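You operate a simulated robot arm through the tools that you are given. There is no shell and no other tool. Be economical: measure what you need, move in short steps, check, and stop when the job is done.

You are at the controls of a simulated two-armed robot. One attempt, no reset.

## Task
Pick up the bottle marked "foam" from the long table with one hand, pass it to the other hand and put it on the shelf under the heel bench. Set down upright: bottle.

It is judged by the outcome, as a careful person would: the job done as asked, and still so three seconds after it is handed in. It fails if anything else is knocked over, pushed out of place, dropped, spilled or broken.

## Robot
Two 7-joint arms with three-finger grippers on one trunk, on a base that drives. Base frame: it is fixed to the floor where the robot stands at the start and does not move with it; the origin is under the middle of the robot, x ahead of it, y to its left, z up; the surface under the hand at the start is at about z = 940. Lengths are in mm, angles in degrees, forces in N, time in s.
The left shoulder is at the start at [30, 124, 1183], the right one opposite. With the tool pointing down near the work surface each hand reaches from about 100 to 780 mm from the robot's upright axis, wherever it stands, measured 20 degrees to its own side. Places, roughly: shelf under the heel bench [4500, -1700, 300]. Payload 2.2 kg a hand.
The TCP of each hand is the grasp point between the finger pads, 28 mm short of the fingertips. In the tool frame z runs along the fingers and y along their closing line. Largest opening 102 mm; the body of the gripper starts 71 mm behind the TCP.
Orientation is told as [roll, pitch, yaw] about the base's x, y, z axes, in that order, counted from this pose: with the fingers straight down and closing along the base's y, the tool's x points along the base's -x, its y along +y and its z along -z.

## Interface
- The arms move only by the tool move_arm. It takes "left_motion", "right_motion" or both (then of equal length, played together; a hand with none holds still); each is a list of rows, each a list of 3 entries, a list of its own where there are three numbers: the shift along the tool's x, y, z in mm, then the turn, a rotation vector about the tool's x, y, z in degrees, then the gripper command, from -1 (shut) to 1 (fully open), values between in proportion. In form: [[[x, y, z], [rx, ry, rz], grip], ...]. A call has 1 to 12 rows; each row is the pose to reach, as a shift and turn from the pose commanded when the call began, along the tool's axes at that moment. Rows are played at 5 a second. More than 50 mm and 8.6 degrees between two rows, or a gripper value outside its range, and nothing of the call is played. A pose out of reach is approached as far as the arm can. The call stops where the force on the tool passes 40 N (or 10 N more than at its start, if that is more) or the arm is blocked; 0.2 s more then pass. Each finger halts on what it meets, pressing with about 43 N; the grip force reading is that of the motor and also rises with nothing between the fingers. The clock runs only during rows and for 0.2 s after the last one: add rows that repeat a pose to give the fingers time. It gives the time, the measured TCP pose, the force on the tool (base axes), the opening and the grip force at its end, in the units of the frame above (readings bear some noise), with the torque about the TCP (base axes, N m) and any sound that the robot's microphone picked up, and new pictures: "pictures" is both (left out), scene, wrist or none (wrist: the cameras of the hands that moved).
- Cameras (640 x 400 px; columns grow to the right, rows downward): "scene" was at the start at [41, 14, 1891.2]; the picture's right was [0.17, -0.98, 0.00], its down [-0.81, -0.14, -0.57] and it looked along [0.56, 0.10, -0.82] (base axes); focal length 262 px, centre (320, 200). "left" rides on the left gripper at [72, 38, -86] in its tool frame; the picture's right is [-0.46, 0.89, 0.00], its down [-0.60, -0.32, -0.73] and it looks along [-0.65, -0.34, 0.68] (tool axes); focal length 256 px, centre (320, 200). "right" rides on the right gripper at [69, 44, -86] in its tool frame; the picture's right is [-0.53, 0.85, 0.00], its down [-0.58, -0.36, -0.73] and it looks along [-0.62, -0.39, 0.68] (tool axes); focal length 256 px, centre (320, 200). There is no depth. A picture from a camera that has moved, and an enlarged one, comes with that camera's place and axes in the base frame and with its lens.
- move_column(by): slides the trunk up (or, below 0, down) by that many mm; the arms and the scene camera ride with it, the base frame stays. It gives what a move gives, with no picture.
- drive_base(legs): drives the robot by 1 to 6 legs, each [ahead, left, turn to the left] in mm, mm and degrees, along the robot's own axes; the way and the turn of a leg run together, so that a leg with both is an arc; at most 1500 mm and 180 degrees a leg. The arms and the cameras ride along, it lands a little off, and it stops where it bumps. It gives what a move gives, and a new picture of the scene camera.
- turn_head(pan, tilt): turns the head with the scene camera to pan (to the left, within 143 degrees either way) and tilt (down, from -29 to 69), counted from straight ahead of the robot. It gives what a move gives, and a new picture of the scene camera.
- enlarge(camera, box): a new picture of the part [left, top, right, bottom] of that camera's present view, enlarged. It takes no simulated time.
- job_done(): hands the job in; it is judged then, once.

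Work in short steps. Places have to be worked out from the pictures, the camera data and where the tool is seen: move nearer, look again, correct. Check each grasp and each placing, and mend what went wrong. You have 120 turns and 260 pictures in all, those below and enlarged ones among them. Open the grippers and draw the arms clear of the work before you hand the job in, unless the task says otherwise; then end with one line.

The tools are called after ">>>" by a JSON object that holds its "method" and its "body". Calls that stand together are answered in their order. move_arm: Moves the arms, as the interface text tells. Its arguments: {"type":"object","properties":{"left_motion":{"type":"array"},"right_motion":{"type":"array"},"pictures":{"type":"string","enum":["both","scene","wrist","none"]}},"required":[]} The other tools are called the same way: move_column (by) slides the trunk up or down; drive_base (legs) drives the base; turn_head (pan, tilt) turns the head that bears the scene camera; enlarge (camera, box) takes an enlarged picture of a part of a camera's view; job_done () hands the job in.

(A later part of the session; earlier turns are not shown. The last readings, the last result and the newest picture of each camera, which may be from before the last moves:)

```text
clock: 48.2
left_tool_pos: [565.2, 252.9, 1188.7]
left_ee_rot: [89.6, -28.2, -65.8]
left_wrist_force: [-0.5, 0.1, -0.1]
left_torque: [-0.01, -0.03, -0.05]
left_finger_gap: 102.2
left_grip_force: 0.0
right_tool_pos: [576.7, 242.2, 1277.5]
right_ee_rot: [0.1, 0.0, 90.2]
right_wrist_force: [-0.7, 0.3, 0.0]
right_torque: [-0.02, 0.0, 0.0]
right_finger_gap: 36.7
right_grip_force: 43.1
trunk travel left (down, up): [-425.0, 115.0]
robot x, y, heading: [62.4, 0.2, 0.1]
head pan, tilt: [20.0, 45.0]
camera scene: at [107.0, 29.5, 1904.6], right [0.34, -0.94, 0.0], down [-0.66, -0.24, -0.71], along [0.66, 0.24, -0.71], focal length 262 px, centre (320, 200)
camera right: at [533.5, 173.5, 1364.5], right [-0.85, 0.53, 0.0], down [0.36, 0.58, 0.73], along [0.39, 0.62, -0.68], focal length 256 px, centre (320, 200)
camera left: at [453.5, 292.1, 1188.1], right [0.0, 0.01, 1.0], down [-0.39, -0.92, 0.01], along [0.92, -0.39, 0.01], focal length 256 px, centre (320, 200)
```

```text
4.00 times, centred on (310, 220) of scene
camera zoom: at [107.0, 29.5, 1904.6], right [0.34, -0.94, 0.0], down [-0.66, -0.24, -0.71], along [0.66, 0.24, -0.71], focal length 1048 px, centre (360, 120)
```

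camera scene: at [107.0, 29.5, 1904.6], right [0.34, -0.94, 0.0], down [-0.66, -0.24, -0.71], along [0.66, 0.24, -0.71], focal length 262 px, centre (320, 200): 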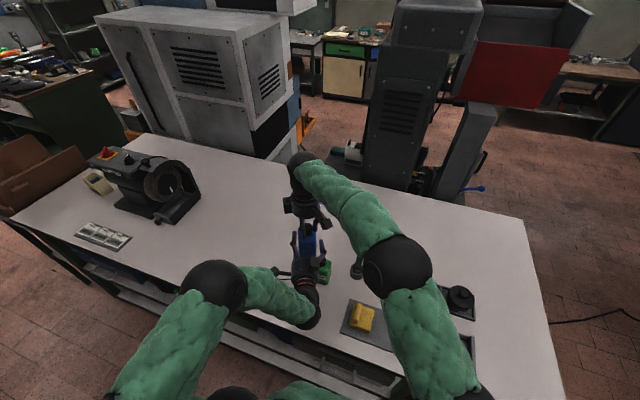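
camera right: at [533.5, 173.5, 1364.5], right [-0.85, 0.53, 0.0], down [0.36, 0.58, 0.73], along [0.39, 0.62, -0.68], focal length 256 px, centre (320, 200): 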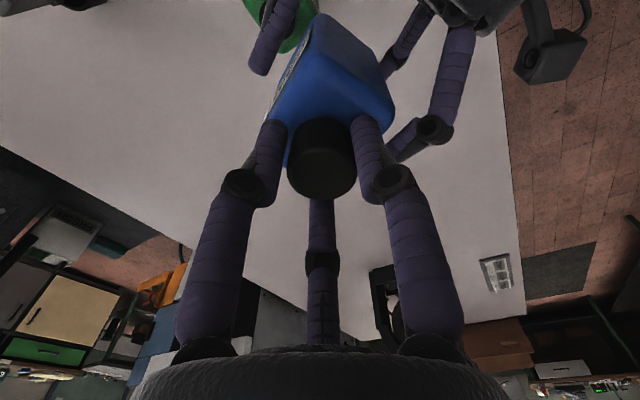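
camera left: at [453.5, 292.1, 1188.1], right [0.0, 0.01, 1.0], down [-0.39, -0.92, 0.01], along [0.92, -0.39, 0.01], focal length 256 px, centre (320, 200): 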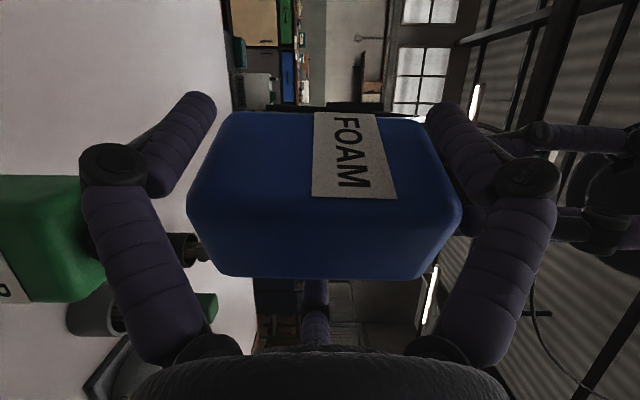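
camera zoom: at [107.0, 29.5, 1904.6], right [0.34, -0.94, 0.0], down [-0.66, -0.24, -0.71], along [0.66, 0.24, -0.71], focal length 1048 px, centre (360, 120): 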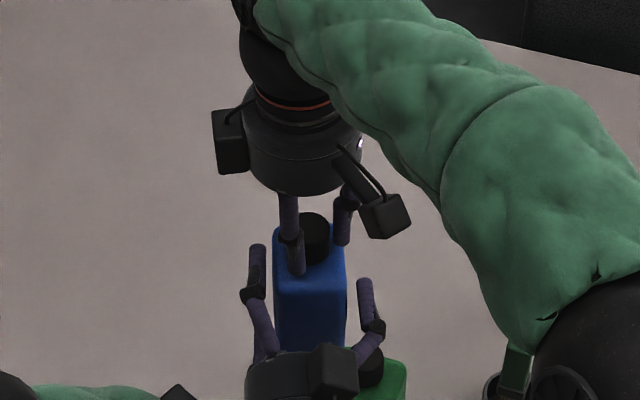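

Left hand is open and free of load. I move the right hand with the bottle forward (away from the left fingers) slowly to check it holds.

>>> {"method": "move_arm", "body": {"right_motion": [[[-2, -4, 0], [0, 0, 0], -1], [[-4, -9, 0], [0, 0, 0], -1], [[-8, -18, 0], [0, 0, 0], -1], [[-12, -27, 0], [0, 0, 0], -1], [[-16, -36, 0], [0, 0, 0], -1], [[-20, -46, 0], [0, 0, 0], -1], [[-26, -58, 0], [0, 0, 0], -1], [[-32, -72, 0], [0, 0, 0], -1], [[-38, -84, 0], [0, 0, 0], -1], [[-38, -84, 0], [0, 0, 0], -1]]}}

>>> {"method": "enlarge", "body": {"camera": "scene", "box": [250, 150, 370, 250]}}

```text
clock: 50.4
left_tool_pos: [564.2, 253.6, 1187.8]
left_ee_rot: [89.7, -28.2, -65.7]
left_wrist_force: [-0.6, 0.2, -0.4]
left_torque: [0.02, -0.02, -0.02]
left_finger_gap: 101.9
left_grip_force: 0.0
right_tool_pos: [638.3, 267.3, 1273.3]
right_ee_rot: [0.0, 0.0, 90.1]
right_wrist_force: [0.5, -0.2, -0.4]
right_torque: [-0.01, -0.01, -0.01]
right_finger_gap: 36.7
right_grip_force: 43.3
right hand out of reach, approached as far as the arm can: row 8, 9, 10
trunk travel left (down, up): [-425.0, 115.0]
robot x, y, heading: [60.9, -0.7, 0.2]
head pan, tilt: [20.0, 45.0]
camera scene: at [107.0, 30.0, 1904.6], right [0.34, -0.94, 0.0], down [-0.66, -0.24, -0.71], along [0.66, 0.24, -0.71], focal length 262 px, centre (320, 200)
camera right: at [595.9, 198.1, 1359.8], right [-0.85, 0.53, 0.0], down [0.36, 0.58, 0.73], along [0.39, 0.62, -0.68], focal length 256 px, centre (320, 200)
```

scene: 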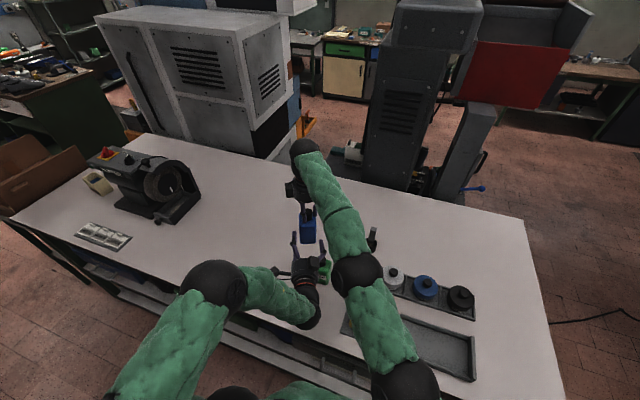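
right: 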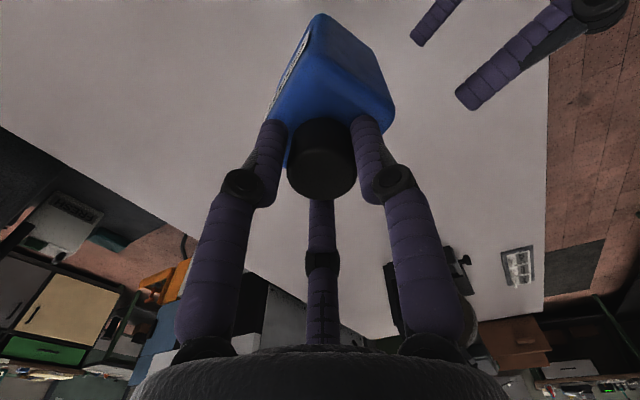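

```text
4.00 times, centred on (310, 200) of scene
camera zoom: at [107.0, 30.0, 1904.6], right [0.34, -0.94, 0.0], down [-0.66, -0.24, -0.71], along [0.66, 0.24, -0.71], focal length 1048 px, centre (360, 200)
```

zoom: 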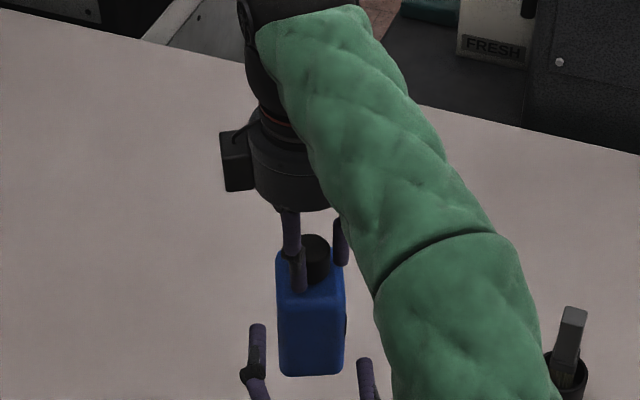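

The right hand holds the bottle by the cap. I move the left hand off to the left so the right can set the bottle upright on a free spot (550, 320) and then make a clean pick-and-pass.

>>> {"method": "move_arm", "body": {"left_motion": [[[32, 19, 1], [0, 0, 0], 1], [[64, 38, 3], [0, 0, 0], 1], [[96, 57, 4], [0, 0, 0], 1], [[128, 77, 6], [0, 0, 0], 1], [[160, 96, 7], [0, 0, 0], 1], [[191, 115, 9], [0, 0, 0], 1], [[191, 115, 9], [0, 0, 0], 1]], "pictures": "scene"}}

```text
clock: 52.0
left_tool_pos: [514.6, 287.8, 1293.5]
left_ee_rot: [89.8, -28.3, -66.2]
left_wrist_force: [1.1, 0.1, 0.3]
left_torque: [0.02, 0.0, -0.01]
left_finger_gap: 102.0
left_grip_force: 0.2
left hand out of reach, approached as far as the arm can: row 1, 2, 3, 4, 5, 6, 7
right_tool_pos: [639.5, 266.0, 1272.8]
right_ee_rot: [0.0, -0.1, 90.1]
right_wrist_force: [-0.3, 0.4, -0.2]
right_torque: [0.0, -0.01, 0.03]
right_finger_gap: 36.9
right_grip_force: 42.4
trunk travel left (down, up): [-425.0, 115.0]
robot x, y, heading: [59.0, 1.1, 0.4]
head pan, tilt: [20.0, 45.0]
camera scene: at [107.2, 29.4, 1904.6], right [0.34, -0.94, 0.0], down [-0.66, -0.24, -0.71], along [0.66, 0.24, -0.71], focal length 262 px, centre (320, 200)
```

scene: 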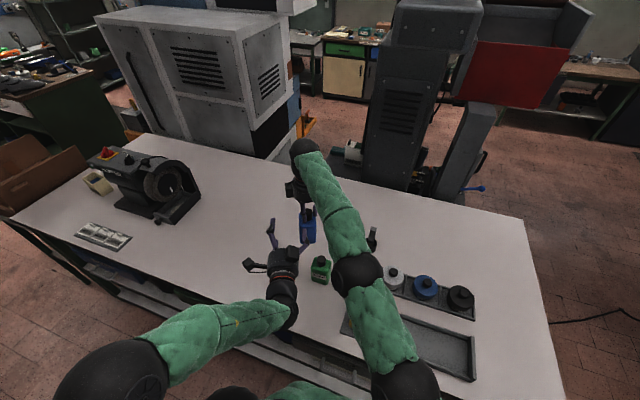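

The left arm hits joint limits in this rolled posture. I turn the (empty) left hand to a natural posture — fingers ahead, 35° down, boom below.

>>> {"method": "move_arm", "body": {"left_motion": [[[0, 0, 0], [2, 3.5, -6.6], 1], [[0, 0, 0], [4.2, 7, -13.2], 1], [[0, 0, 0], [6.2, 10.5, -19.8], 1], [[0, 0, 0], [8.3, 14, -26.4], 1], [[0, 0, 0], [10.4, 17.5, -33], 1], [[0, 0, 0], [12.5, 21, -39.6], 1], [[0, 0, 0], [14.5, 24.5, -46.2], 1], [[0, 0, 0], [16.6, 28, -52.8], 1], [[0, 0, 0], [18.7, 31.5, -59.5], 1], [[0, 0, 0], [18.7, 31.5, -59.5], 1]], "pictures": "scene"}}

```text
clock: 54.2
left_tool_pos: [515.8, 279.2, 1301.1]
left_ee_rot: [0.2, -55.2, 23.0]
left_wrist_force: [-0.2, 0.4, -0.6]
left_torque: [0.01, -0.03, 0.02]
left_finger_gap: 101.9
left_grip_force: 0.0
right_tool_pos: [638.5, 265.3, 1272.3]
right_ee_rot: [0.0, 0.0, 90.0]
right_wrist_force: [-0.3, -0.7, 0.1]
right_torque: [-0.02, -0.02, -0.01]
right_finger_gap: 36.8
right_grip_force: 42.9
trunk travel left (down, up): [-425.0, 115.0]
robot x, y, heading: [62.4, 1.1, 0.1]
head pan, tilt: [20.0, 45.0]
camera scene: at [107.0, 29.5, 1904.6], right [0.34, -0.94, 0.0], down [-0.66, -0.24, -0.71], along [0.66, 0.24, -0.71], focal length 262 px, centre (320, 200)
```

scene: 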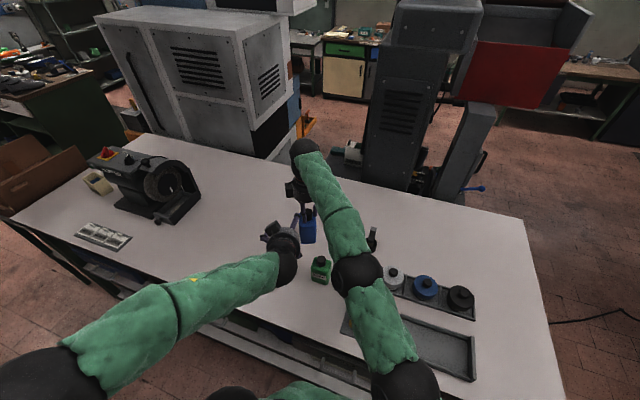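

Natural posture reached. Now left goes aside to the left, while the right moves the bottle slowly to (560, 320) at the same height.

>>> {"method": "move_arm", "body": {"left_motion": [[[3, 21, 7], [0, 0, 0], 1], [[6, 42, 14], [0, 0, 0], 1], [[8, 63, 21], [0, 0, 0], 1], [[11, 85, 28], [0, 0, 0], 1], [[14, 106, 35], [0, 0, 0], 1], [[17, 127, 42], [0, 0, 0], 1], [[20, 150, 50], [0, 0, 0], 1], [[22, 170, 56], [0, 0, 0], 1], [[22, 170, 56], [0, 0, 0], 1]], "right_motion": [[[0, 0, 0], [0, 0, 0], -1], [[0, 0, 0], [0, 0, 0], -1], [[0, 8, 0], [0, 0, 0], -1], [[-5, 20, 0], [0, 0, 0], -1], [[-15, 34, 0], [0, 0, 0], -1], [[-25, 48, 0], [0, 0, 0], -1], [[-38, 62, 0], [0, 0, 0], -1], [[-55, 78, 0], [0, 0, 0], -1], [[-55, 78, 0], [0, 0, 0], -1]]}}

```text
clock: 56.2
left_tool_pos: [479.2, 436.5, 1250.1]
left_ee_rot: [0.2, -54.2, 22.9]
left_wrist_force: [-0.1, -0.2, 0.0]
left_torque: [0.02, 0.03, 0.01]
left_finger_gap: 101.7
left_grip_force: 0.1
left hand out of reach, approached as far as the arm can: row 7, 8
right_tool_pos: [558.7, 321.3, 1272.0]
right_ee_rot: [0.1, 0.0, 90.1]
right_wrist_force: [-0.1, 0.3, 0.7]
right_torque: [0.02, -0.02, 0.0]
right_finger_gap: 36.9
right_grip_force: 42.9
trunk travel left (down, up): [-425.0, 115.0]
robot x, y, heading: [57.2, 0.5, 0.0]
head pan, tilt: [20.0, 45.0]
camera scene: at [107.3, 28.4, 1904.6], right [0.34, -0.94, 0.0], down [-0.66, -0.24, -0.71], along [0.66, 0.24, -0.71], focal length 262 px, centre (320, 200)
camera right: at [516.3, 253.1, 1358.9], right [-0.85, 0.53, 0.0], down [0.36, 0.58, 0.73], along [0.39, 0.62, -0.68], focal length 256 px, centre (320, 200)
camera left: at [360.9, 427.7, 1241.7], right [-0.1, 0.92, 0.38], down [-0.1, -0.39, 0.92], along [0.99, 0.05, 0.13], focal length 256 px, centre (320, 200)
```

scene: 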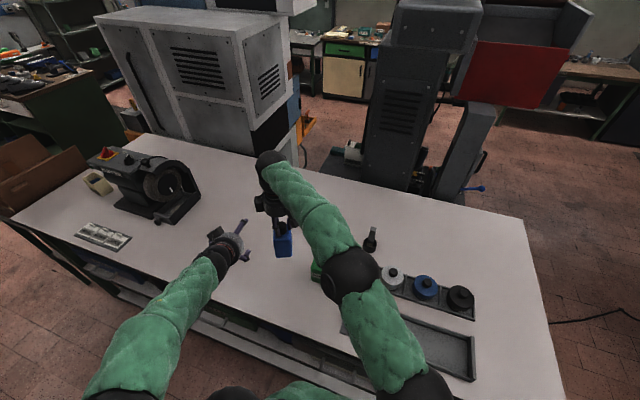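
right: 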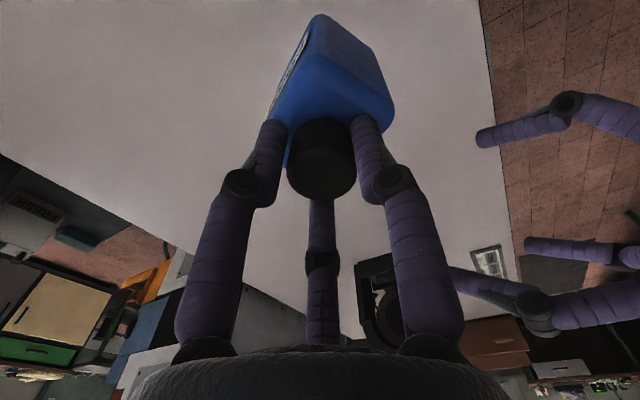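
left: 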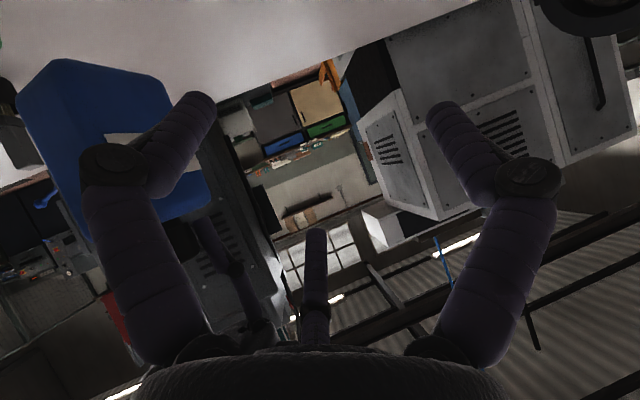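

Bottle hangs straight. Lowering it to just above the table (TCP ≈ 1086).

>>> {"method": "move_arm", "body": {"right_motion": [[[0, 0, 20], [0, 0, 0], -1], [[0, 0, 45], [0, 0, 0], -1], [[0, 0, 70], [0, 0, 0], -1], [[0, 0, 95], [0, 0, 0], -1], [[0, 0, 120], [0, 0, 0], -1], [[0, 0, 145], [0, 0, 0], -1], [[0, 0, 165], [0, 0, 0], -1], [[0, 0, 178], [0, 0, 0], -1], [[0, 0, 186], [0, 0, 0], -1], [[0, 0, 186], [0, 0, 0], -1]]}}

>>> {"method": "enlarge", "body": {"camera": "scene", "box": [230, 190, 350, 290]}}

```text
clock: 58.4
left_tool_pos: [478.6, 437.4, 1250.1]
left_ee_rot: [0.1, -54.2, 23.0]
left_wrist_force: [0.7, 0.3, 0.1]
left_torque: [-0.01, -0.03, -0.02]
left_finger_gap: 101.9
left_grip_force: 0.1
right_tool_pos: [559.1, 321.6, 1086.4]
right_ee_rot: [0.0, 0.0, 90.0]
right_wrist_force: [0.8, 0.2, -0.5]
right_torque: [0.02, -0.01, 0.01]
right_finger_gap: 36.9
right_grip_force: 43.3
trunk travel left (down, up): [-425.0, 115.0]
robot x, y, heading: [58.8, -1.0, -0.1]
head pan, tilt: [20.0, 45.0]
camera scene: at [106.7, 29.7, 1904.6], right [0.34, -0.94, 0.0], down [-0.66, -0.24, -0.71], along [0.66, 0.24, -0.71], focal length 262 px, centre (320, 200)
camera right: at [515.6, 252.9, 1172.9], right [-0.85, 0.53, 0.0], down [0.36, 0.58, 0.73], along [0.39, 0.62, -0.68], focal length 256 px, centre (320, 200)
```

scene: 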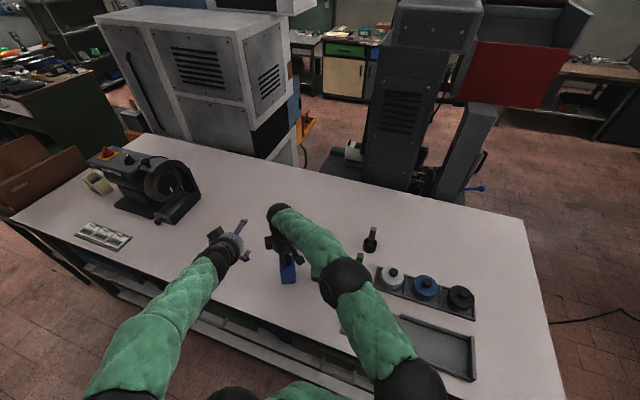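
right: 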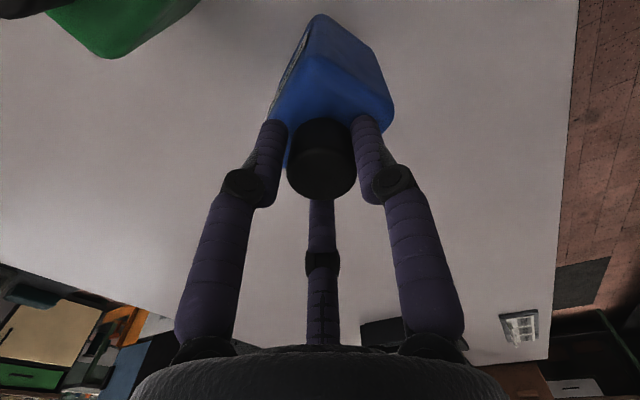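

```text
4.00 times, centred on (290, 240) of scene
camera zoom: at [106.7, 29.7, 1904.6], right [0.34, -0.94, 0.0], down [-0.66, -0.24, -0.71], along [0.66, 0.24, -0.71], focal length 1048 px, centre (440, 40)
```

zoom: 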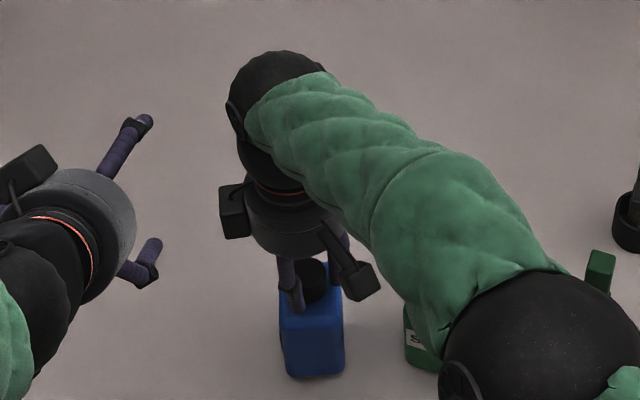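

Lowering in 3 mm steps until it touches.

>>> {"method": "move_arm", "body": {"right_motion": [[[0, 0, 2], [0, 0, 0], -1], [[0, 0, 4], [0, 0, 0], -1], [[0, 0, 5], [0, 0, 0], -1], [[0, 0, 6], [0, 0, 0], -1], [[0, 0, 6], [0, 0, 0], -1]], "pictures": "none"}}

```text
clock: 59.6
left_tool_pos: [478.5, 436.9, 1249.0]
left_ee_rot: [0.2, -54.1, 23.0]
left_wrist_force: [-0.4, 0.0, 0.9]
left_torque: [-0.01, -0.01, 0.02]
left_finger_gap: 101.9
left_grip_force: 0.1
right_tool_pos: [558.8, 321.6, 1081.7]
right_ee_rot: [0.2, 0.0, 90.1]
right_wrist_force: [-0.2, -0.3, 0.3]
right_torque: [-0.04, -0.04, 0.01]
right_finger_gap: 36.9
right_grip_force: 42.6
trunk travel left (down, up): [-425.0, 115.0]
robot x, y, heading: [63.5, 2.1, 0.1]
head pan, tilt: [20.0, 45.0]
```

No contact yet; a little more.

>>> {"method": "move_arm", "body": {"right_motion": [[[0, 0, 2], [0, 0, 0], -1], [[0, 0, 3], [0, 0, 0], -1], [[0, 0, 4], [0, 0, 0], -1], [[0, 0, 5], [0, 0, 0], -1], [[0, 0, 5], [0, 0, 0], -1]], "pictures": "scene"}}

>>> {"method": "enlarge", "body": {"camera": "scene", "box": [260, 240, 320, 290]}}

```text
clock: 60.8
left_tool_pos: [476.6, 435.8, 1252.1]
left_ee_rot: [0.1, -54.4, 23.0]
left_wrist_force: [0.5, -0.7, -0.3]
left_torque: [0.0, 0.0, -0.02]
left_finger_gap: 102.1
left_grip_force: 0.0
right_tool_pos: [559.6, 323.2, 1079.6]
right_ee_rot: [-0.4, -0.3, 90.1]
right_wrist_force: [-6.0, -0.8, 24.6]
right_torque: [-0.75, 0.14, -0.09]
right_finger_gap: 36.7
right_grip_force: 42.7
trunk travel left (down, up): [-425.0, 115.0]
robot x, y, heading: [60.9, 0.2, 0.4]
head pan, tilt: [20.0, 45.0]
camera scene: at [103.4, 27.8, 1904.9], right [0.34, -0.94, 0.0], down [-0.66, -0.24, -0.71], along [0.67, 0.24, -0.71], focal length 262 px, centre (320, 200)
```

scene: 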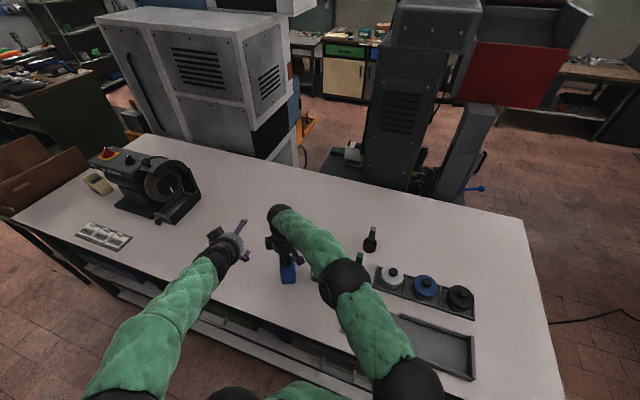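

```text
8.00 times, centred on (290, 265) of scene
camera zoom: at [103.4, 27.8, 1904.9], right [0.34, -0.94, 0.0], down [-0.66, -0.24, -0.71], along [0.67, 0.24, -0.71], focal length 2095 px, centre (560, -320)
```

zoom: 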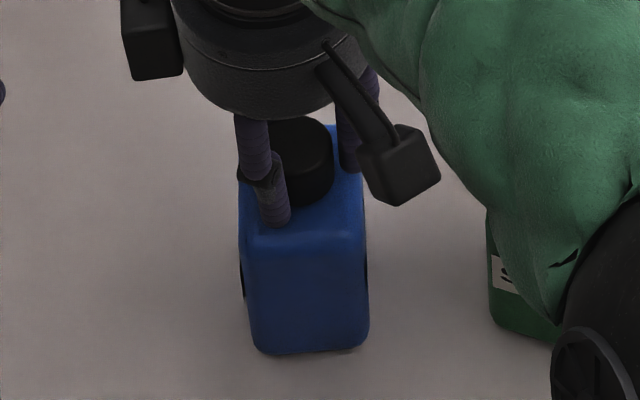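

Contact with the table (25 N, TCP 1079.6 → base is 140 below the TCP). I relieve, open, turn the right hand 33° so that a finger gap faces the coming left hand, and close on the cap again.

>>> {"method": "move_arm", "body": {"right_motion": [[[0, 0, -3], [0, 0, 0], -1], [[0, 0, -4], [0, 0, 0], -0.2], [[0, 0, -4], [0, 0, 0], 0.6], [[0, 0, -4], [0, 0, 0], 1], [[0, 0, -4], [0, 0, 8], 1], [[0, 0, -4], [0, 0, 16.4], 1], [[0, 0, -4], [0, 0, 24.8], 1], [[0, 0, -4], [0, 0, 33], 1], [[0, 0, -4], [0, 0, 33], 0.4], [[0, 0, -4], [0, 0, 33], -0.1], [[0, 0, -4], [0, 0, 33], -0.2], [[0, 0, -4], [0, 0, 33], -0.2]]}}

>>> {"method": "enlarge", "body": {"camera": "scene", "box": [230, 210, 350, 290]}}

```text
clock: 63.4
left_tool_pos: [479.2, 437.3, 1249.0]
left_ee_rot: [0.0, -54.3, 23.0]
left_wrist_force: [-0.6, 0.3, 0.2]
left_torque: [0.03, -0.02, 0.03]
left_finger_gap: 101.9
left_grip_force: 0.1
right_tool_pos: [560.0, 321.0, 1080.4]
right_ee_rot: [0.0, -0.1, 57.0]
right_wrist_force: [-1.8, 1.2, 0.5]
right_torque: [0.02, 0.05, 0.0]
right_finger_gap: 41.3
right_grip_force: 0.4
trunk travel left (down, up): [-425.0, 115.0]
robot x, y, heading: [57.2, -1.6, 0.2]
head pan, tilt: [20.0, 45.0]
camera scene: at [106.3, 29.6, 1904.6], right [0.34, -0.94, 0.0], down [-0.66, -0.24, -0.71], along [0.66, 0.24, -0.71], focal length 262 px, centre (320, 200)
camera right: at [485.9, 288.4, 1167.5], right [-0.42, 0.91, 0.0], down [0.62, 0.29, 0.73], along [0.66, 0.31, -0.68], focal length 256 px, centre (320, 200)
```

scene: 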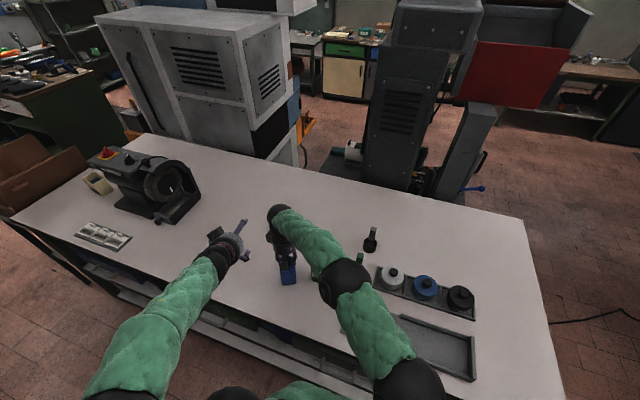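
right: 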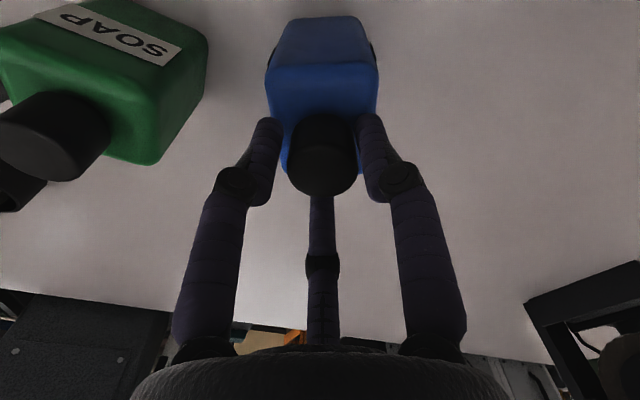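

```text
5.00 times, centred on (290, 250) of scene
camera zoom: at [106.3, 29.6, 1904.6], right [0.34, -0.94, 0.0], down [-0.66, -0.24, -0.71], along [0.66, 0.24, -0.71], focal length 1310 px, centre (470, -50)
```

zoom: 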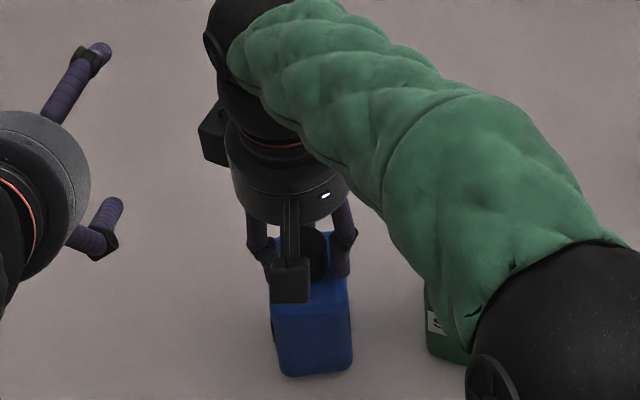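

Bottle stands by itself, narrow side toward the robot, cap between the fingers. Now the actual pick: grip and lift 120 mm.

>>> {"method": "move_arm", "body": {"right_motion": [[[0, 0, 0], [0, 0, 0], -0.6], [[0, 0, 0], [0, 0, 0], -1], [[0, 0, 0], [0, 0, 0], -1], [[0, 0, 0], [0, 0, 0], -1], [[0, 0, -10], [0, 0, 0], -1], [[0, 0, -25], [0, 0, 0], -1], [[0, 0, -45], [0, 0, 0], -1], [[0, 0, -65], [0, 0, 0], -1], [[0, 0, -85], [0, 0, 0], -1], [[0, 0, -105], [0, 0, 0], -1], [[0, 0, -120], [0, 0, 0], -1], [[0, 0, -120], [0, 0, 0], -1]]}}

>>> {"method": "enlarge", "body": {"camera": "scene", "box": [230, 180, 350, 280]}}

```text
clock: 66.0
left_tool_pos: [479.4, 436.6, 1250.5]
left_ee_rot: [0.1, -54.2, 23.0]
left_wrist_force: [-0.1, 0.2, 0.2]
left_torque: [0.0, 0.04, 0.02]
left_finger_gap: 101.9
left_grip_force: 0.0
right_tool_pos: [558.1, 320.4, 1201.2]
right_ee_rot: [0.2, 0.0, 57.1]
right_wrist_force: [-0.1, -0.2, -4.5]
right_torque: [0.03, -0.03, 0.0]
right_finger_gap: 36.6
right_grip_force: 42.6
trunk travel left (down, up): [-425.0, 115.0]
robot x, y, heading: [64.8, -0.3, 0.1]
head pan, tilt: [20.0, 45.0]
camera scene: at [107.1, 29.6, 1904.6], right [0.34, -0.94, 0.0], down [-0.66, -0.24, -0.71], along [0.66, 0.24, -0.71], focal length 262 px, centre (320, 200)
camera right: at [485.4, 287.4, 1288.5], right [-0.42, 0.91, 0.0], down [0.62, 0.29, 0.73], along [0.66, 0.31, -0.68], focal length 256 px, centre (320, 200)
```

scene: 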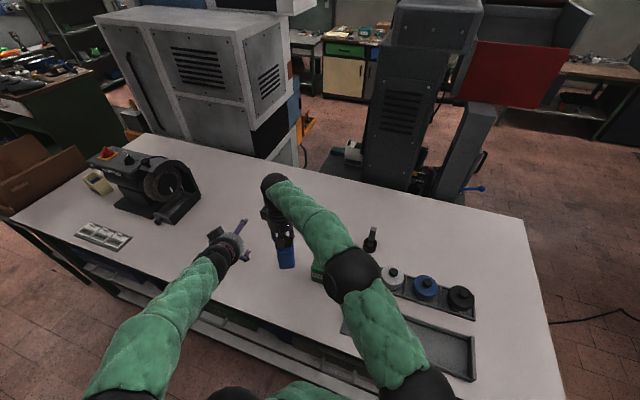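
right: 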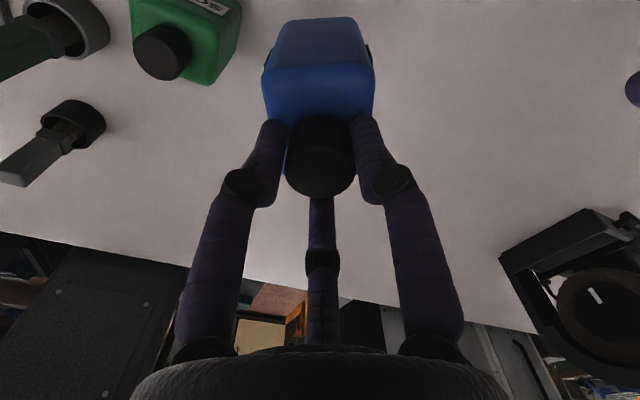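

```text
4.00 times, centred on (290, 230) of scene
camera zoom: at [107.1, 29.6, 1904.6], right [0.34, -0.94, 0.0], down [-0.66, -0.24, -0.71], along [0.66, 0.24, -0.71], focal length 1048 px, centre (440, 80)
```

zoom: 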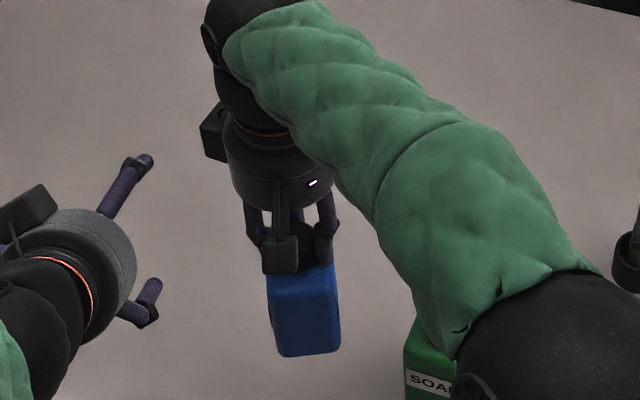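

Firm grip (4.5 N weight). Now the left hand: go behind the bottle (via a point farther back) with fingers ahead and 20° down, to a pre-grasp at about (457, 262, 1121).

>>> {"method": "move_arm", "body": {"left_motion": [[[25, -8, -5], [0, -3, 0], 1], [[50, -16, -9], [0, -6, 0], 1], [[75, -23, -14], [0, -9, 0], 1], [[99, -31, -18], [0, -12, 0], 1], [[111, -55, -14], [0, -15, 0], 1], [[122, -80, -9], [0, -15.5, 0], 1], [[134, -104, -5], [0, -15.5, 0], 1], [[145, -128, -1], [0, -15.5, 0], 1], [[156.5, -152.5, 3], [0, -15.5, 0], 1], [[156.5, -152.5, 3], [0, -15.5, 0], 1]]}}

>>> {"method": "enlarge", "body": {"camera": "scene", "box": [230, 190, 350, 290]}}

```text
clock: 68.2
left_tool_pos: [459.3, 272.6, 1119.5]
left_ee_rot: [0.6, -70.7, 22.6]
left_wrist_force: [0.4, 1.1, 0.4]
left_torque: [0.01, -0.02, 0.01]
left_finger_gap: 102.1
left_grip_force: 0.1
left hand out of reach, approached as far as the arm can: row 1
right_tool_pos: [557.9, 320.9, 1201.9]
right_ee_rot: [0.0, 0.0, 57.0]
right_wrist_force: [0.1, -0.1, -3.7]
right_torque: [0.04, -0.03, -0.02]
right_finger_gap: 36.7
right_grip_force: 42.6
trunk travel left (down, up): [-425.0, 115.0]
robot x, y, heading: [60.2, -1.7, 0.3]
head pan, tilt: [20.0, 45.0]
camera scene: at [106.0, 29.9, 1904.6], right [0.34, -0.94, 0.0], down [-0.66, -0.24, -0.71], along [0.66, 0.24, -0.71], focal length 262 px, centre (320, 200)
camera left: at [346.6, 265.7, 1080.2], right [-0.21, 0.87, 0.44], down [-0.32, -0.49, 0.81], along [0.92, 0.02, 0.38], focal length 256 px, centre (320, 200)
```

scene: 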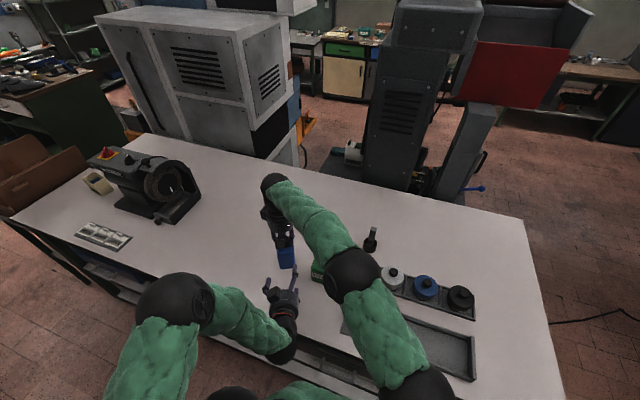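
left: 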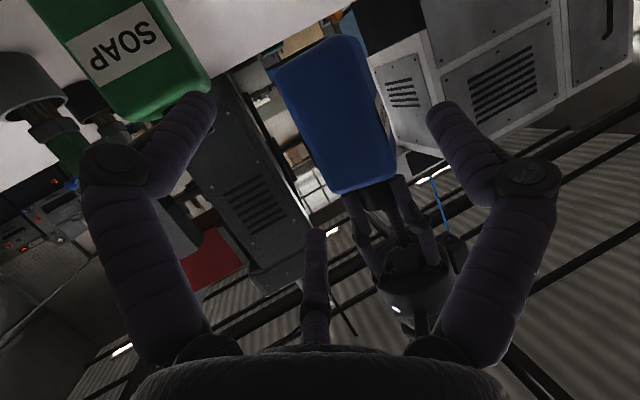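

```text
4.00 times, centred on (290, 240) of scene
camera zoom: at [106.0, 29.9, 1904.6], right [0.34, -0.94, 0.0], down [-0.66, -0.24, -0.71], along [0.66, 0.24, -0.71], focal length 1048 px, centre (440, 40)
```

zoom: 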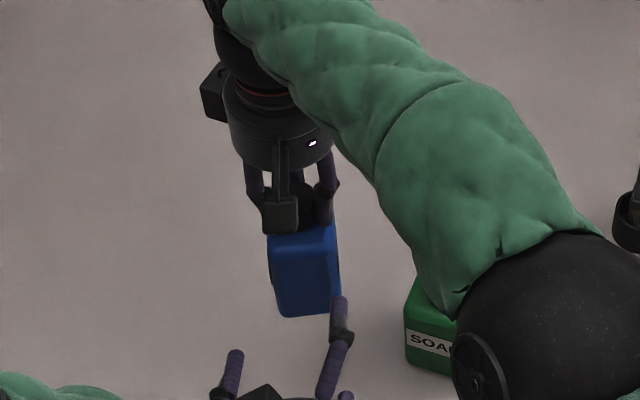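

Pre-grasp reached. I shift 9 mm right and advance half-way horizontally, then check.

>>> {"method": "move_arm", "body": {"left_motion": [[[0, -9, 0], [0, 0, 0], 1], [[-10, -8.5, 27], [0, 0, 0], 1], [[-20, -8, 54], [0, 0, 0], 1], [[-20, -8, 54], [0, 0, 0], 1]]}}

>>> {"method": "enlarge", "body": {"camera": "scene", "box": [230, 200, 350, 280]}}

```text
clock: 69.2
left_tool_pos: [515.7, 286.2, 1120.0]
left_ee_rot: [0.6, -70.7, 22.7]
left_wrist_force: [-0.5, -0.2, 0.3]
left_torque: [0.0, -0.02, 0.0]
left_finger_gap: 101.8
left_grip_force: 0.2
right_tool_pos: [558.7, 320.6, 1202.1]
right_ee_rot: [0.1, 0.0, 57.2]
right_wrist_force: [-0.5, 0.0, -4.0]
right_torque: [0.04, 0.0, -0.01]
right_finger_gap: 36.9
right_grip_force: 42.7
trunk travel left (down, up): [-425.0, 115.0]
robot x, y, heading: [59.5, 0.8, -0.4]
head pan, tilt: [20.0, 45.0]
camera scene: at [106.0, 29.3, 1904.6], right [0.34, -0.94, 0.0], down [-0.66, -0.24, -0.71], along [0.66, 0.24, -0.71], focal length 262 px, centre (320, 200)
camera left: at [403.9, 279.9, 1081.3], right [-0.21, 0.87, 0.44], down [-0.32, -0.49, 0.81], along [0.92, 0.03, 0.38], focal length 256 px, centre (320, 200)
```

scene: 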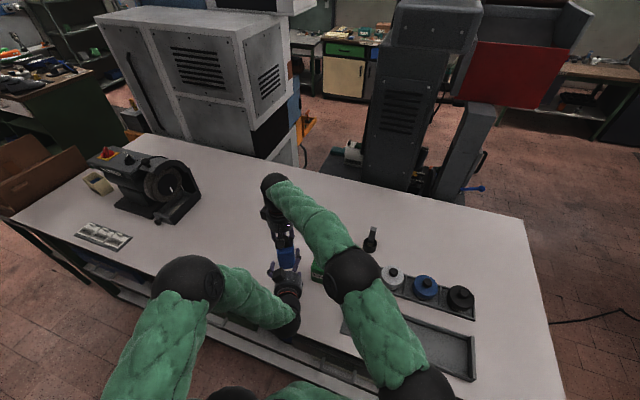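
left: 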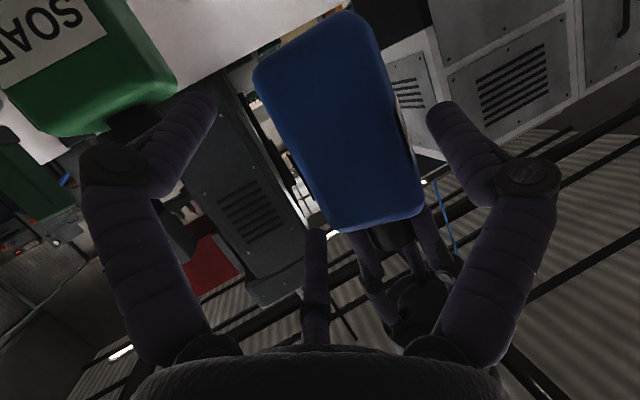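

```text
5.00 times, centred on (290, 240) of scene
camera zoom: at [106.0, 29.3, 1904.6], right [0.34, -0.94, 0.0], down [-0.66, -0.24, -0.71], along [0.66, 0.24, -0.71], focal length 1310 px, centre (470, 0)
```

zoom: 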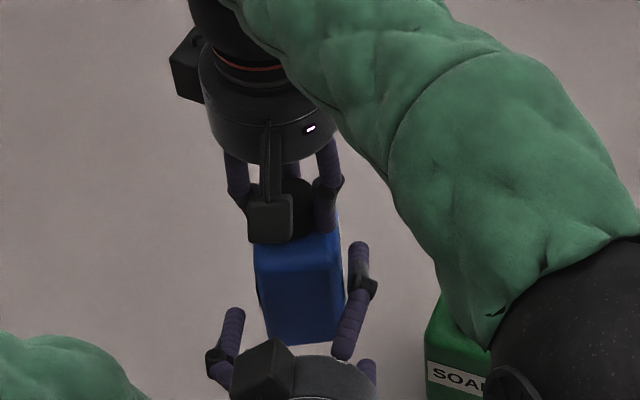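

Margins ≈10–13 mm on both sides and below the right fingertips. Advancing the remaining 46 mm.

>>> {"method": "move_arm", "body": {"left_motion": [[[-5, 0.5, 15], [0, 0, 0], 1], [[-10.5, 1, 30], [0, 0, 0], 1], [[-15.7, 1.4, 44], [0, 0, 0], 1], [[-15.7, 1.4, 44], [0, 0, 0], 1]]}}

>>> {"method": "enlarge", "body": {"camera": "scene", "box": [230, 200, 350, 280]}}

```text
clock: 70.2
left_tool_pos: [560.1, 306.7, 1120.8]
left_ee_rot: [0.6, -70.8, 22.6]
left_wrist_force: [-0.2, 0.5, 0.1]
left_torque: [0.01, 0.01, -0.01]
left_finger_gap: 102.0
left_grip_force: 0.0
right_tool_pos: [559.5, 320.8, 1202.2]
right_ee_rot: [0.0, 0.0, 57.1]
right_wrist_force: [-0.3, -0.3, -4.0]
right_torque: [0.01, 0.0, -0.01]
right_finger_gap: 36.5
right_grip_force: 43.1
trunk travel left (down, up): [-425.0, 115.0]
robot x, y, heading: [60.0, 0.8, 0.1]
head pan, tilt: [20.0, 45.0]
camera scene: at [106.4, 29.4, 1904.6], right [0.34, -0.94, 0.0], down [-0.66, -0.24, -0.71], along [0.66, 0.24, -0.71], focal length 262 px, centre (320, 200)
camera left: at [447.4, 300.9, 1080.8], right [-0.21, 0.87, 0.44], down [-0.32, -0.49, 0.81], along [0.92, 0.02, 0.38], focal length 256 px, centre (320, 200)
```

scene: 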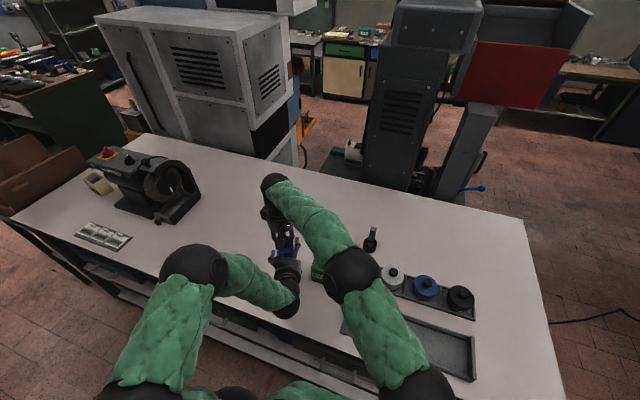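
left: 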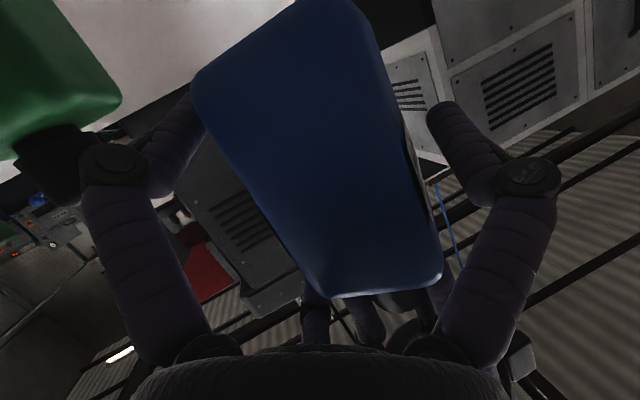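

```text
5.00 times, centred on (290, 240) of scene
camera zoom: at [106.4, 29.4, 1904.6], right [0.34, -0.94, 0.0], down [-0.66, -0.24, -0.71], along [0.66, 0.24, -0.71], focal length 1310 px, centre (470, 0)
```

zoom: 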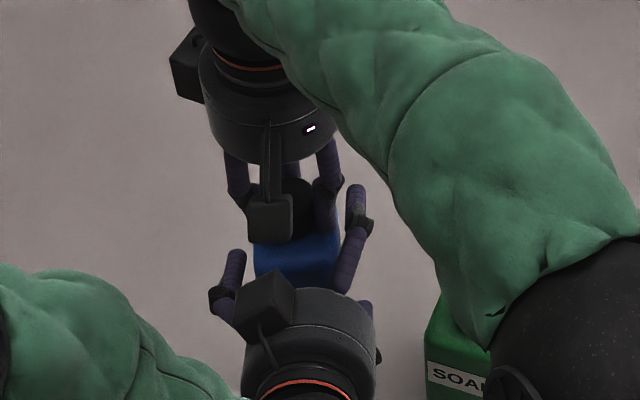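

Straddled. Shifting 2 mm left for centring and closing the left hand gradually.

>>> {"method": "move_arm", "body": {"left_motion": [[[0, 2, 0], [0, 0, 0], 0.85], [[0, 2, 0], [0, 0, 0], 0.7], [[0, 2, 0], [0, 0, 0], 0.6], [[0, 2, 0], [0, 0, 0], 0.5], [[0, 2, 0], [0, 0, 0], 0.3], [[0, 2, 0], [0, 0, 0], 0], [[0, 2, 0], [0, 0, 0], -1], [[0, 2, 0], [0, 0, 0], -1]]}}

>>> {"method": "enlarge", "body": {"camera": "scene", "box": [230, 200, 350, 280]}}

```text
clock: 72.0
left_tool_pos: [558.1, 307.2, 1119.0]
left_ee_rot: [0.7, -70.5, 22.5]
left_wrist_force: [-1.6, -24.0, -0.5]
left_torque: [1.15, -0.04, 0.33]
left_finger_gap: 81.5
left_grip_force: 43.2
right_tool_pos: [559.0, 320.1, 1201.9]
right_ee_rot: [0.1, -0.2, 57.1]
right_wrist_force: [0.9, 23.9, -0.5]
right_torque: [0.77, -0.08, -0.38]
right_finger_gap: 36.6
right_grip_force: 43.1
trunk travel left (down, up): [-425.0, 115.0]
robot x, y, heading: [60.6, 1.6, 0.1]
head pan, tilt: [20.0, 45.0]
camera scene: at [107.0, 29.7, 1904.6], right [0.34, -0.94, 0.0], down [-0.66, -0.24, -0.71], along [0.66, 0.24, -0.71], focal length 262 px, centre (320, 200)
camera left: at [445.1, 302.2, 1080.6], right [-0.2, 0.87, 0.44], down [-0.32, -0.49, 0.81], along [0.92, 0.02, 0.38], focal length 256 px, centre (320, 200)
```

scene: 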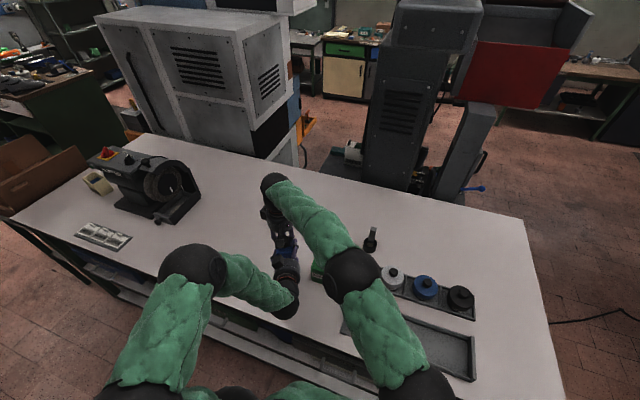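
left: 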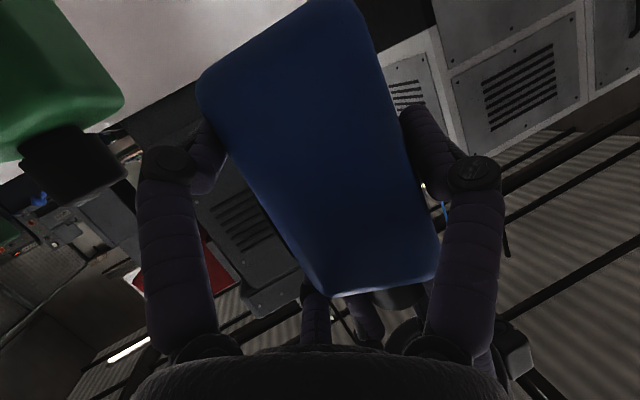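

```text
5.00 times, centred on (290, 240) of scene
camera zoom: at [107.0, 29.7, 1904.6], right [0.34, -0.94, 0.0], down [-0.66, -0.24, -0.71], along [0.66, 0.24, -0.71], focal length 1310 px, centre (470, 0)
```

zoom: 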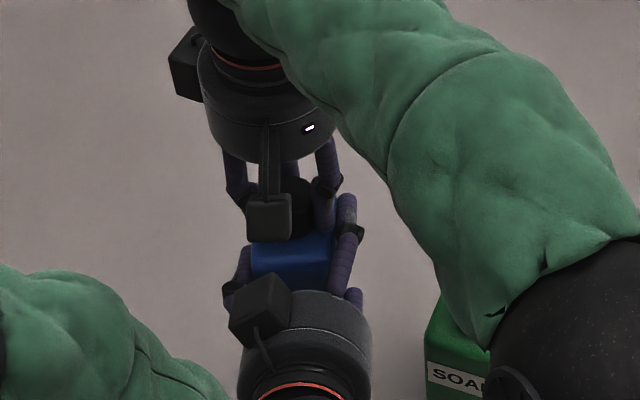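

Both hands grip. Easing the 24 N side load by moving the right hand ~2 mm along it.

>>> {"method": "move_arm", "body": {"right_motion": [[[-1, 0.6, 0], [0, 0, 0], -1], [[-1.85, 1.2, 0], [0, 0, 0], -1], [[-1.85, 1.2, 0], [0, 0, 0], -1]], "pictures": "none"}}

```text
clock: 72.8
left_tool_pos: [557.4, 309.7, 1120.3]
left_ee_rot: [0.5, -70.6, 22.9]
left_wrist_force: [10.2, -6.3, -11.8]
left_torque: [-0.08, 1.01, 0.16]
left_finger_gap: 81.2
left_grip_force: 43.2
right_tool_pos: [560.3, 323.7, 1202.1]
right_ee_rot: [0.1, 0.1, 57.1]
right_wrist_force: [-11.4, 7.2, 11.5]
right_torque: [0.42, -0.11, -0.35]
right_finger_gap: 36.8
right_grip_force: 43.1
trunk travel left (down, up): [-425.0, 115.0]
robot x, y, heading: [61.6, 2.7, 0.0]
head pan, tilt: [20.0, 45.0]
```

A last small easing, then a slight opening of the right hand (just clear of the cap).

>>> {"method": "move_arm", "body": {"right_motion": [[[0, 1.1, -1], [0, 0, 0], -1], [[0, 1.1, -1], [0, 0, 0], -1], [[0, 1.1, -1], [0, 0, 0], -0.15], [[0, 1.1, -1], [0, 0, 0], -0.05], [[0, 1.1, -1], [0, 0, 0], -0.05]]}}

>>> {"method": "enlarge", "body": {"camera": "scene", "box": [230, 200, 350, 280]}}

```text
clock: 74.0
left_tool_pos: [557.5, 308.5, 1119.8]
left_ee_rot: [0.6, -70.9, 22.7]
left_wrist_force: [-0.2, 0.3, -0.2]
left_torque: [-0.05, 0.03, -0.01]
left_finger_gap: 81.0
left_grip_force: 43.0
right_tool_pos: [558.5, 323.7, 1201.8]
right_ee_rot: [0.2, 0.1, 57.1]
right_wrist_force: [-0.3, 0.5, -0.2]
right_torque: [0.02, -0.01, -0.01]
right_finger_gap: 48.7
right_grip_force: 0.1
trunk travel left (down, up): [-425.0, 115.0]
robot x, y, heading: [56.3, 2.0, 0.2]
head pan, tilt: [20.0, 45.0]
camera scene: at [107.0, 29.7, 1904.6], right [0.34, -0.94, 0.0], down [-0.66, -0.24, -0.71], along [0.66, 0.24, -0.71], focal length 262 px, centre (320, 200)
camera right: at [484.9, 291.1, 1289.4], right [-0.42, 0.91, 0.0], down [0.62, 0.29, 0.73], along [0.66, 0.31, -0.68], focal length 256 px, centre (320, 200)
```

scene: 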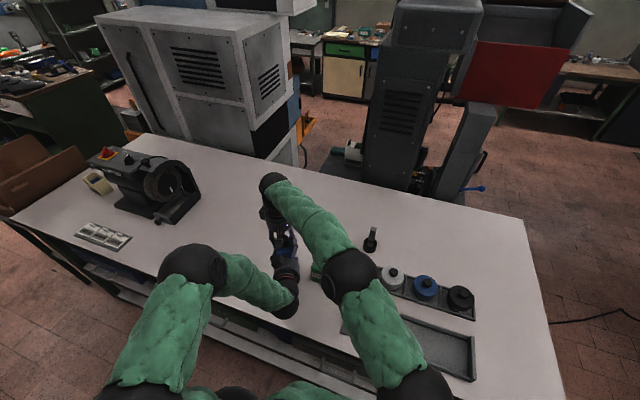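
right: 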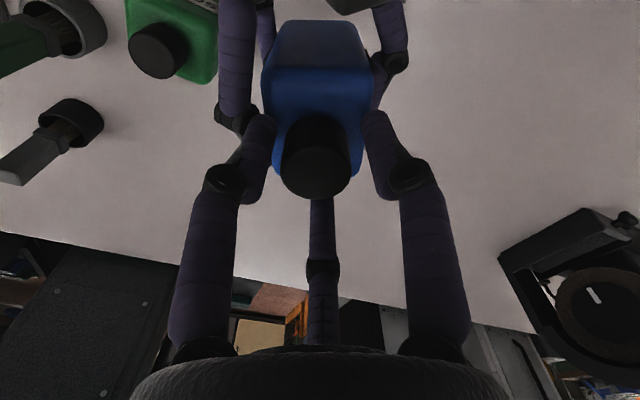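

```text
5.00 times, centred on (290, 240) of scene
camera zoom: at [107.0, 29.7, 1904.6], right [0.34, -0.94, 0.0], down [-0.66, -0.24, -0.71], along [0.66, 0.24, -0.71], focal length 1310 px, centre (470, 0)
```

zoom: 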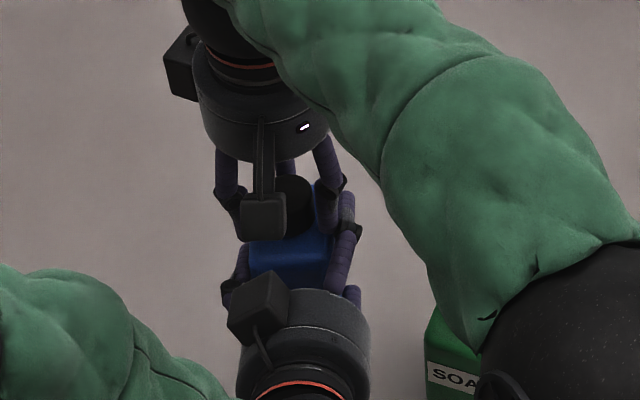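

The left hand holds the bottle alone. Raising the right hand straight up and then aside.

>>> {"method": "move_arm", "body": {"right_motion": [[[0, 0, -15], [0, 0, 0], -0.05], [[0, 0, -40], [0, 0, 0], -0.05], [[0, 0, -75], [0, 0, 0], 0], [[0, 0, -115], [0, 0, 0], 0], [[0, 0, -150], [0, 0, 0], 0], [[25, 20, -170], [0, 0, 0], 0], [[60, 30, -170], [0, 0, 0], 0], [[100, 30, -170], [0, 0, 0], 0], [[140, 20, -170], [0, 0, 0], 0], [[180, 10, -170], [0, 0, 0], 0], [[220, 0, -170], [0, 0, 0], 0], [[250, -20, -170], [0, 0, 0], 0]], "pictures": "scene"}}

>>> {"method": "enlarge", "body": {"camera": "scene", "box": [230, 200, 350, 300]}}

```text
clock: 76.6
left_tool_pos: [558.9, 308.3, 1120.8]
left_ee_rot: [0.8, -70.7, 22.5]
left_wrist_force: [0.6, 0.2, 0.3]
left_torque: [-0.05, 0.02, 0.04]
left_finger_gap: 80.9
left_grip_force: 42.5
right_tool_pos: [437.3, 101.7, 1370.9]
right_ee_rot: [0.1, 0.0, 57.1]
right_wrist_force: [0.6, -0.4, 0.7]
right_torque: [-0.01, 0.01, -0.01]
right_finger_gap: 50.8
right_grip_force: 0.1
right hand out of reach, approached as far as the arm can: row 5
trunk travel left (down, up): [-425.0, 115.0]
robot x, y, heading: [62.2, 1.7, 0.3]
head pan, tilt: [20.0, 45.0]
camera scene: at [107.4, 27.8, 1904.6], right [0.34, -0.94, 0.0], down [-0.66, -0.24, -0.71], along [0.66, 0.24, -0.71], focal length 262 px, centre (320, 200)
```

scene: 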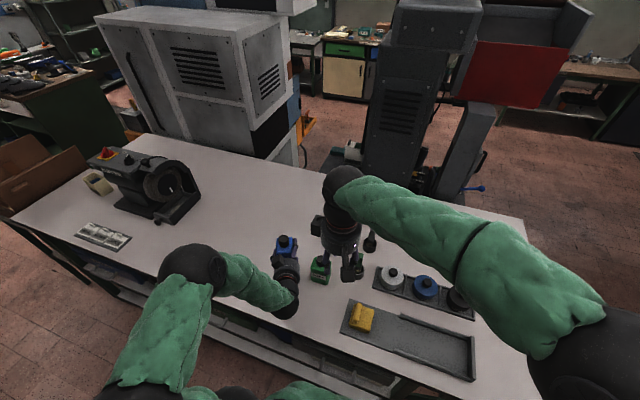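

```text
4.00 times, centred on (290, 250) of scene
camera zoom: at [107.4, 27.8, 1904.6], right [0.34, -0.94, 0.0], down [-0.66, -0.24, -0.71], along [0.66, 0.24, -0.71], focal length 1048 px, centre (440, 0)
```

zoom: 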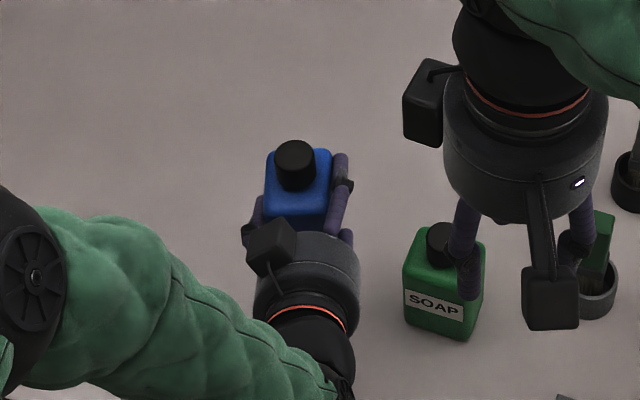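

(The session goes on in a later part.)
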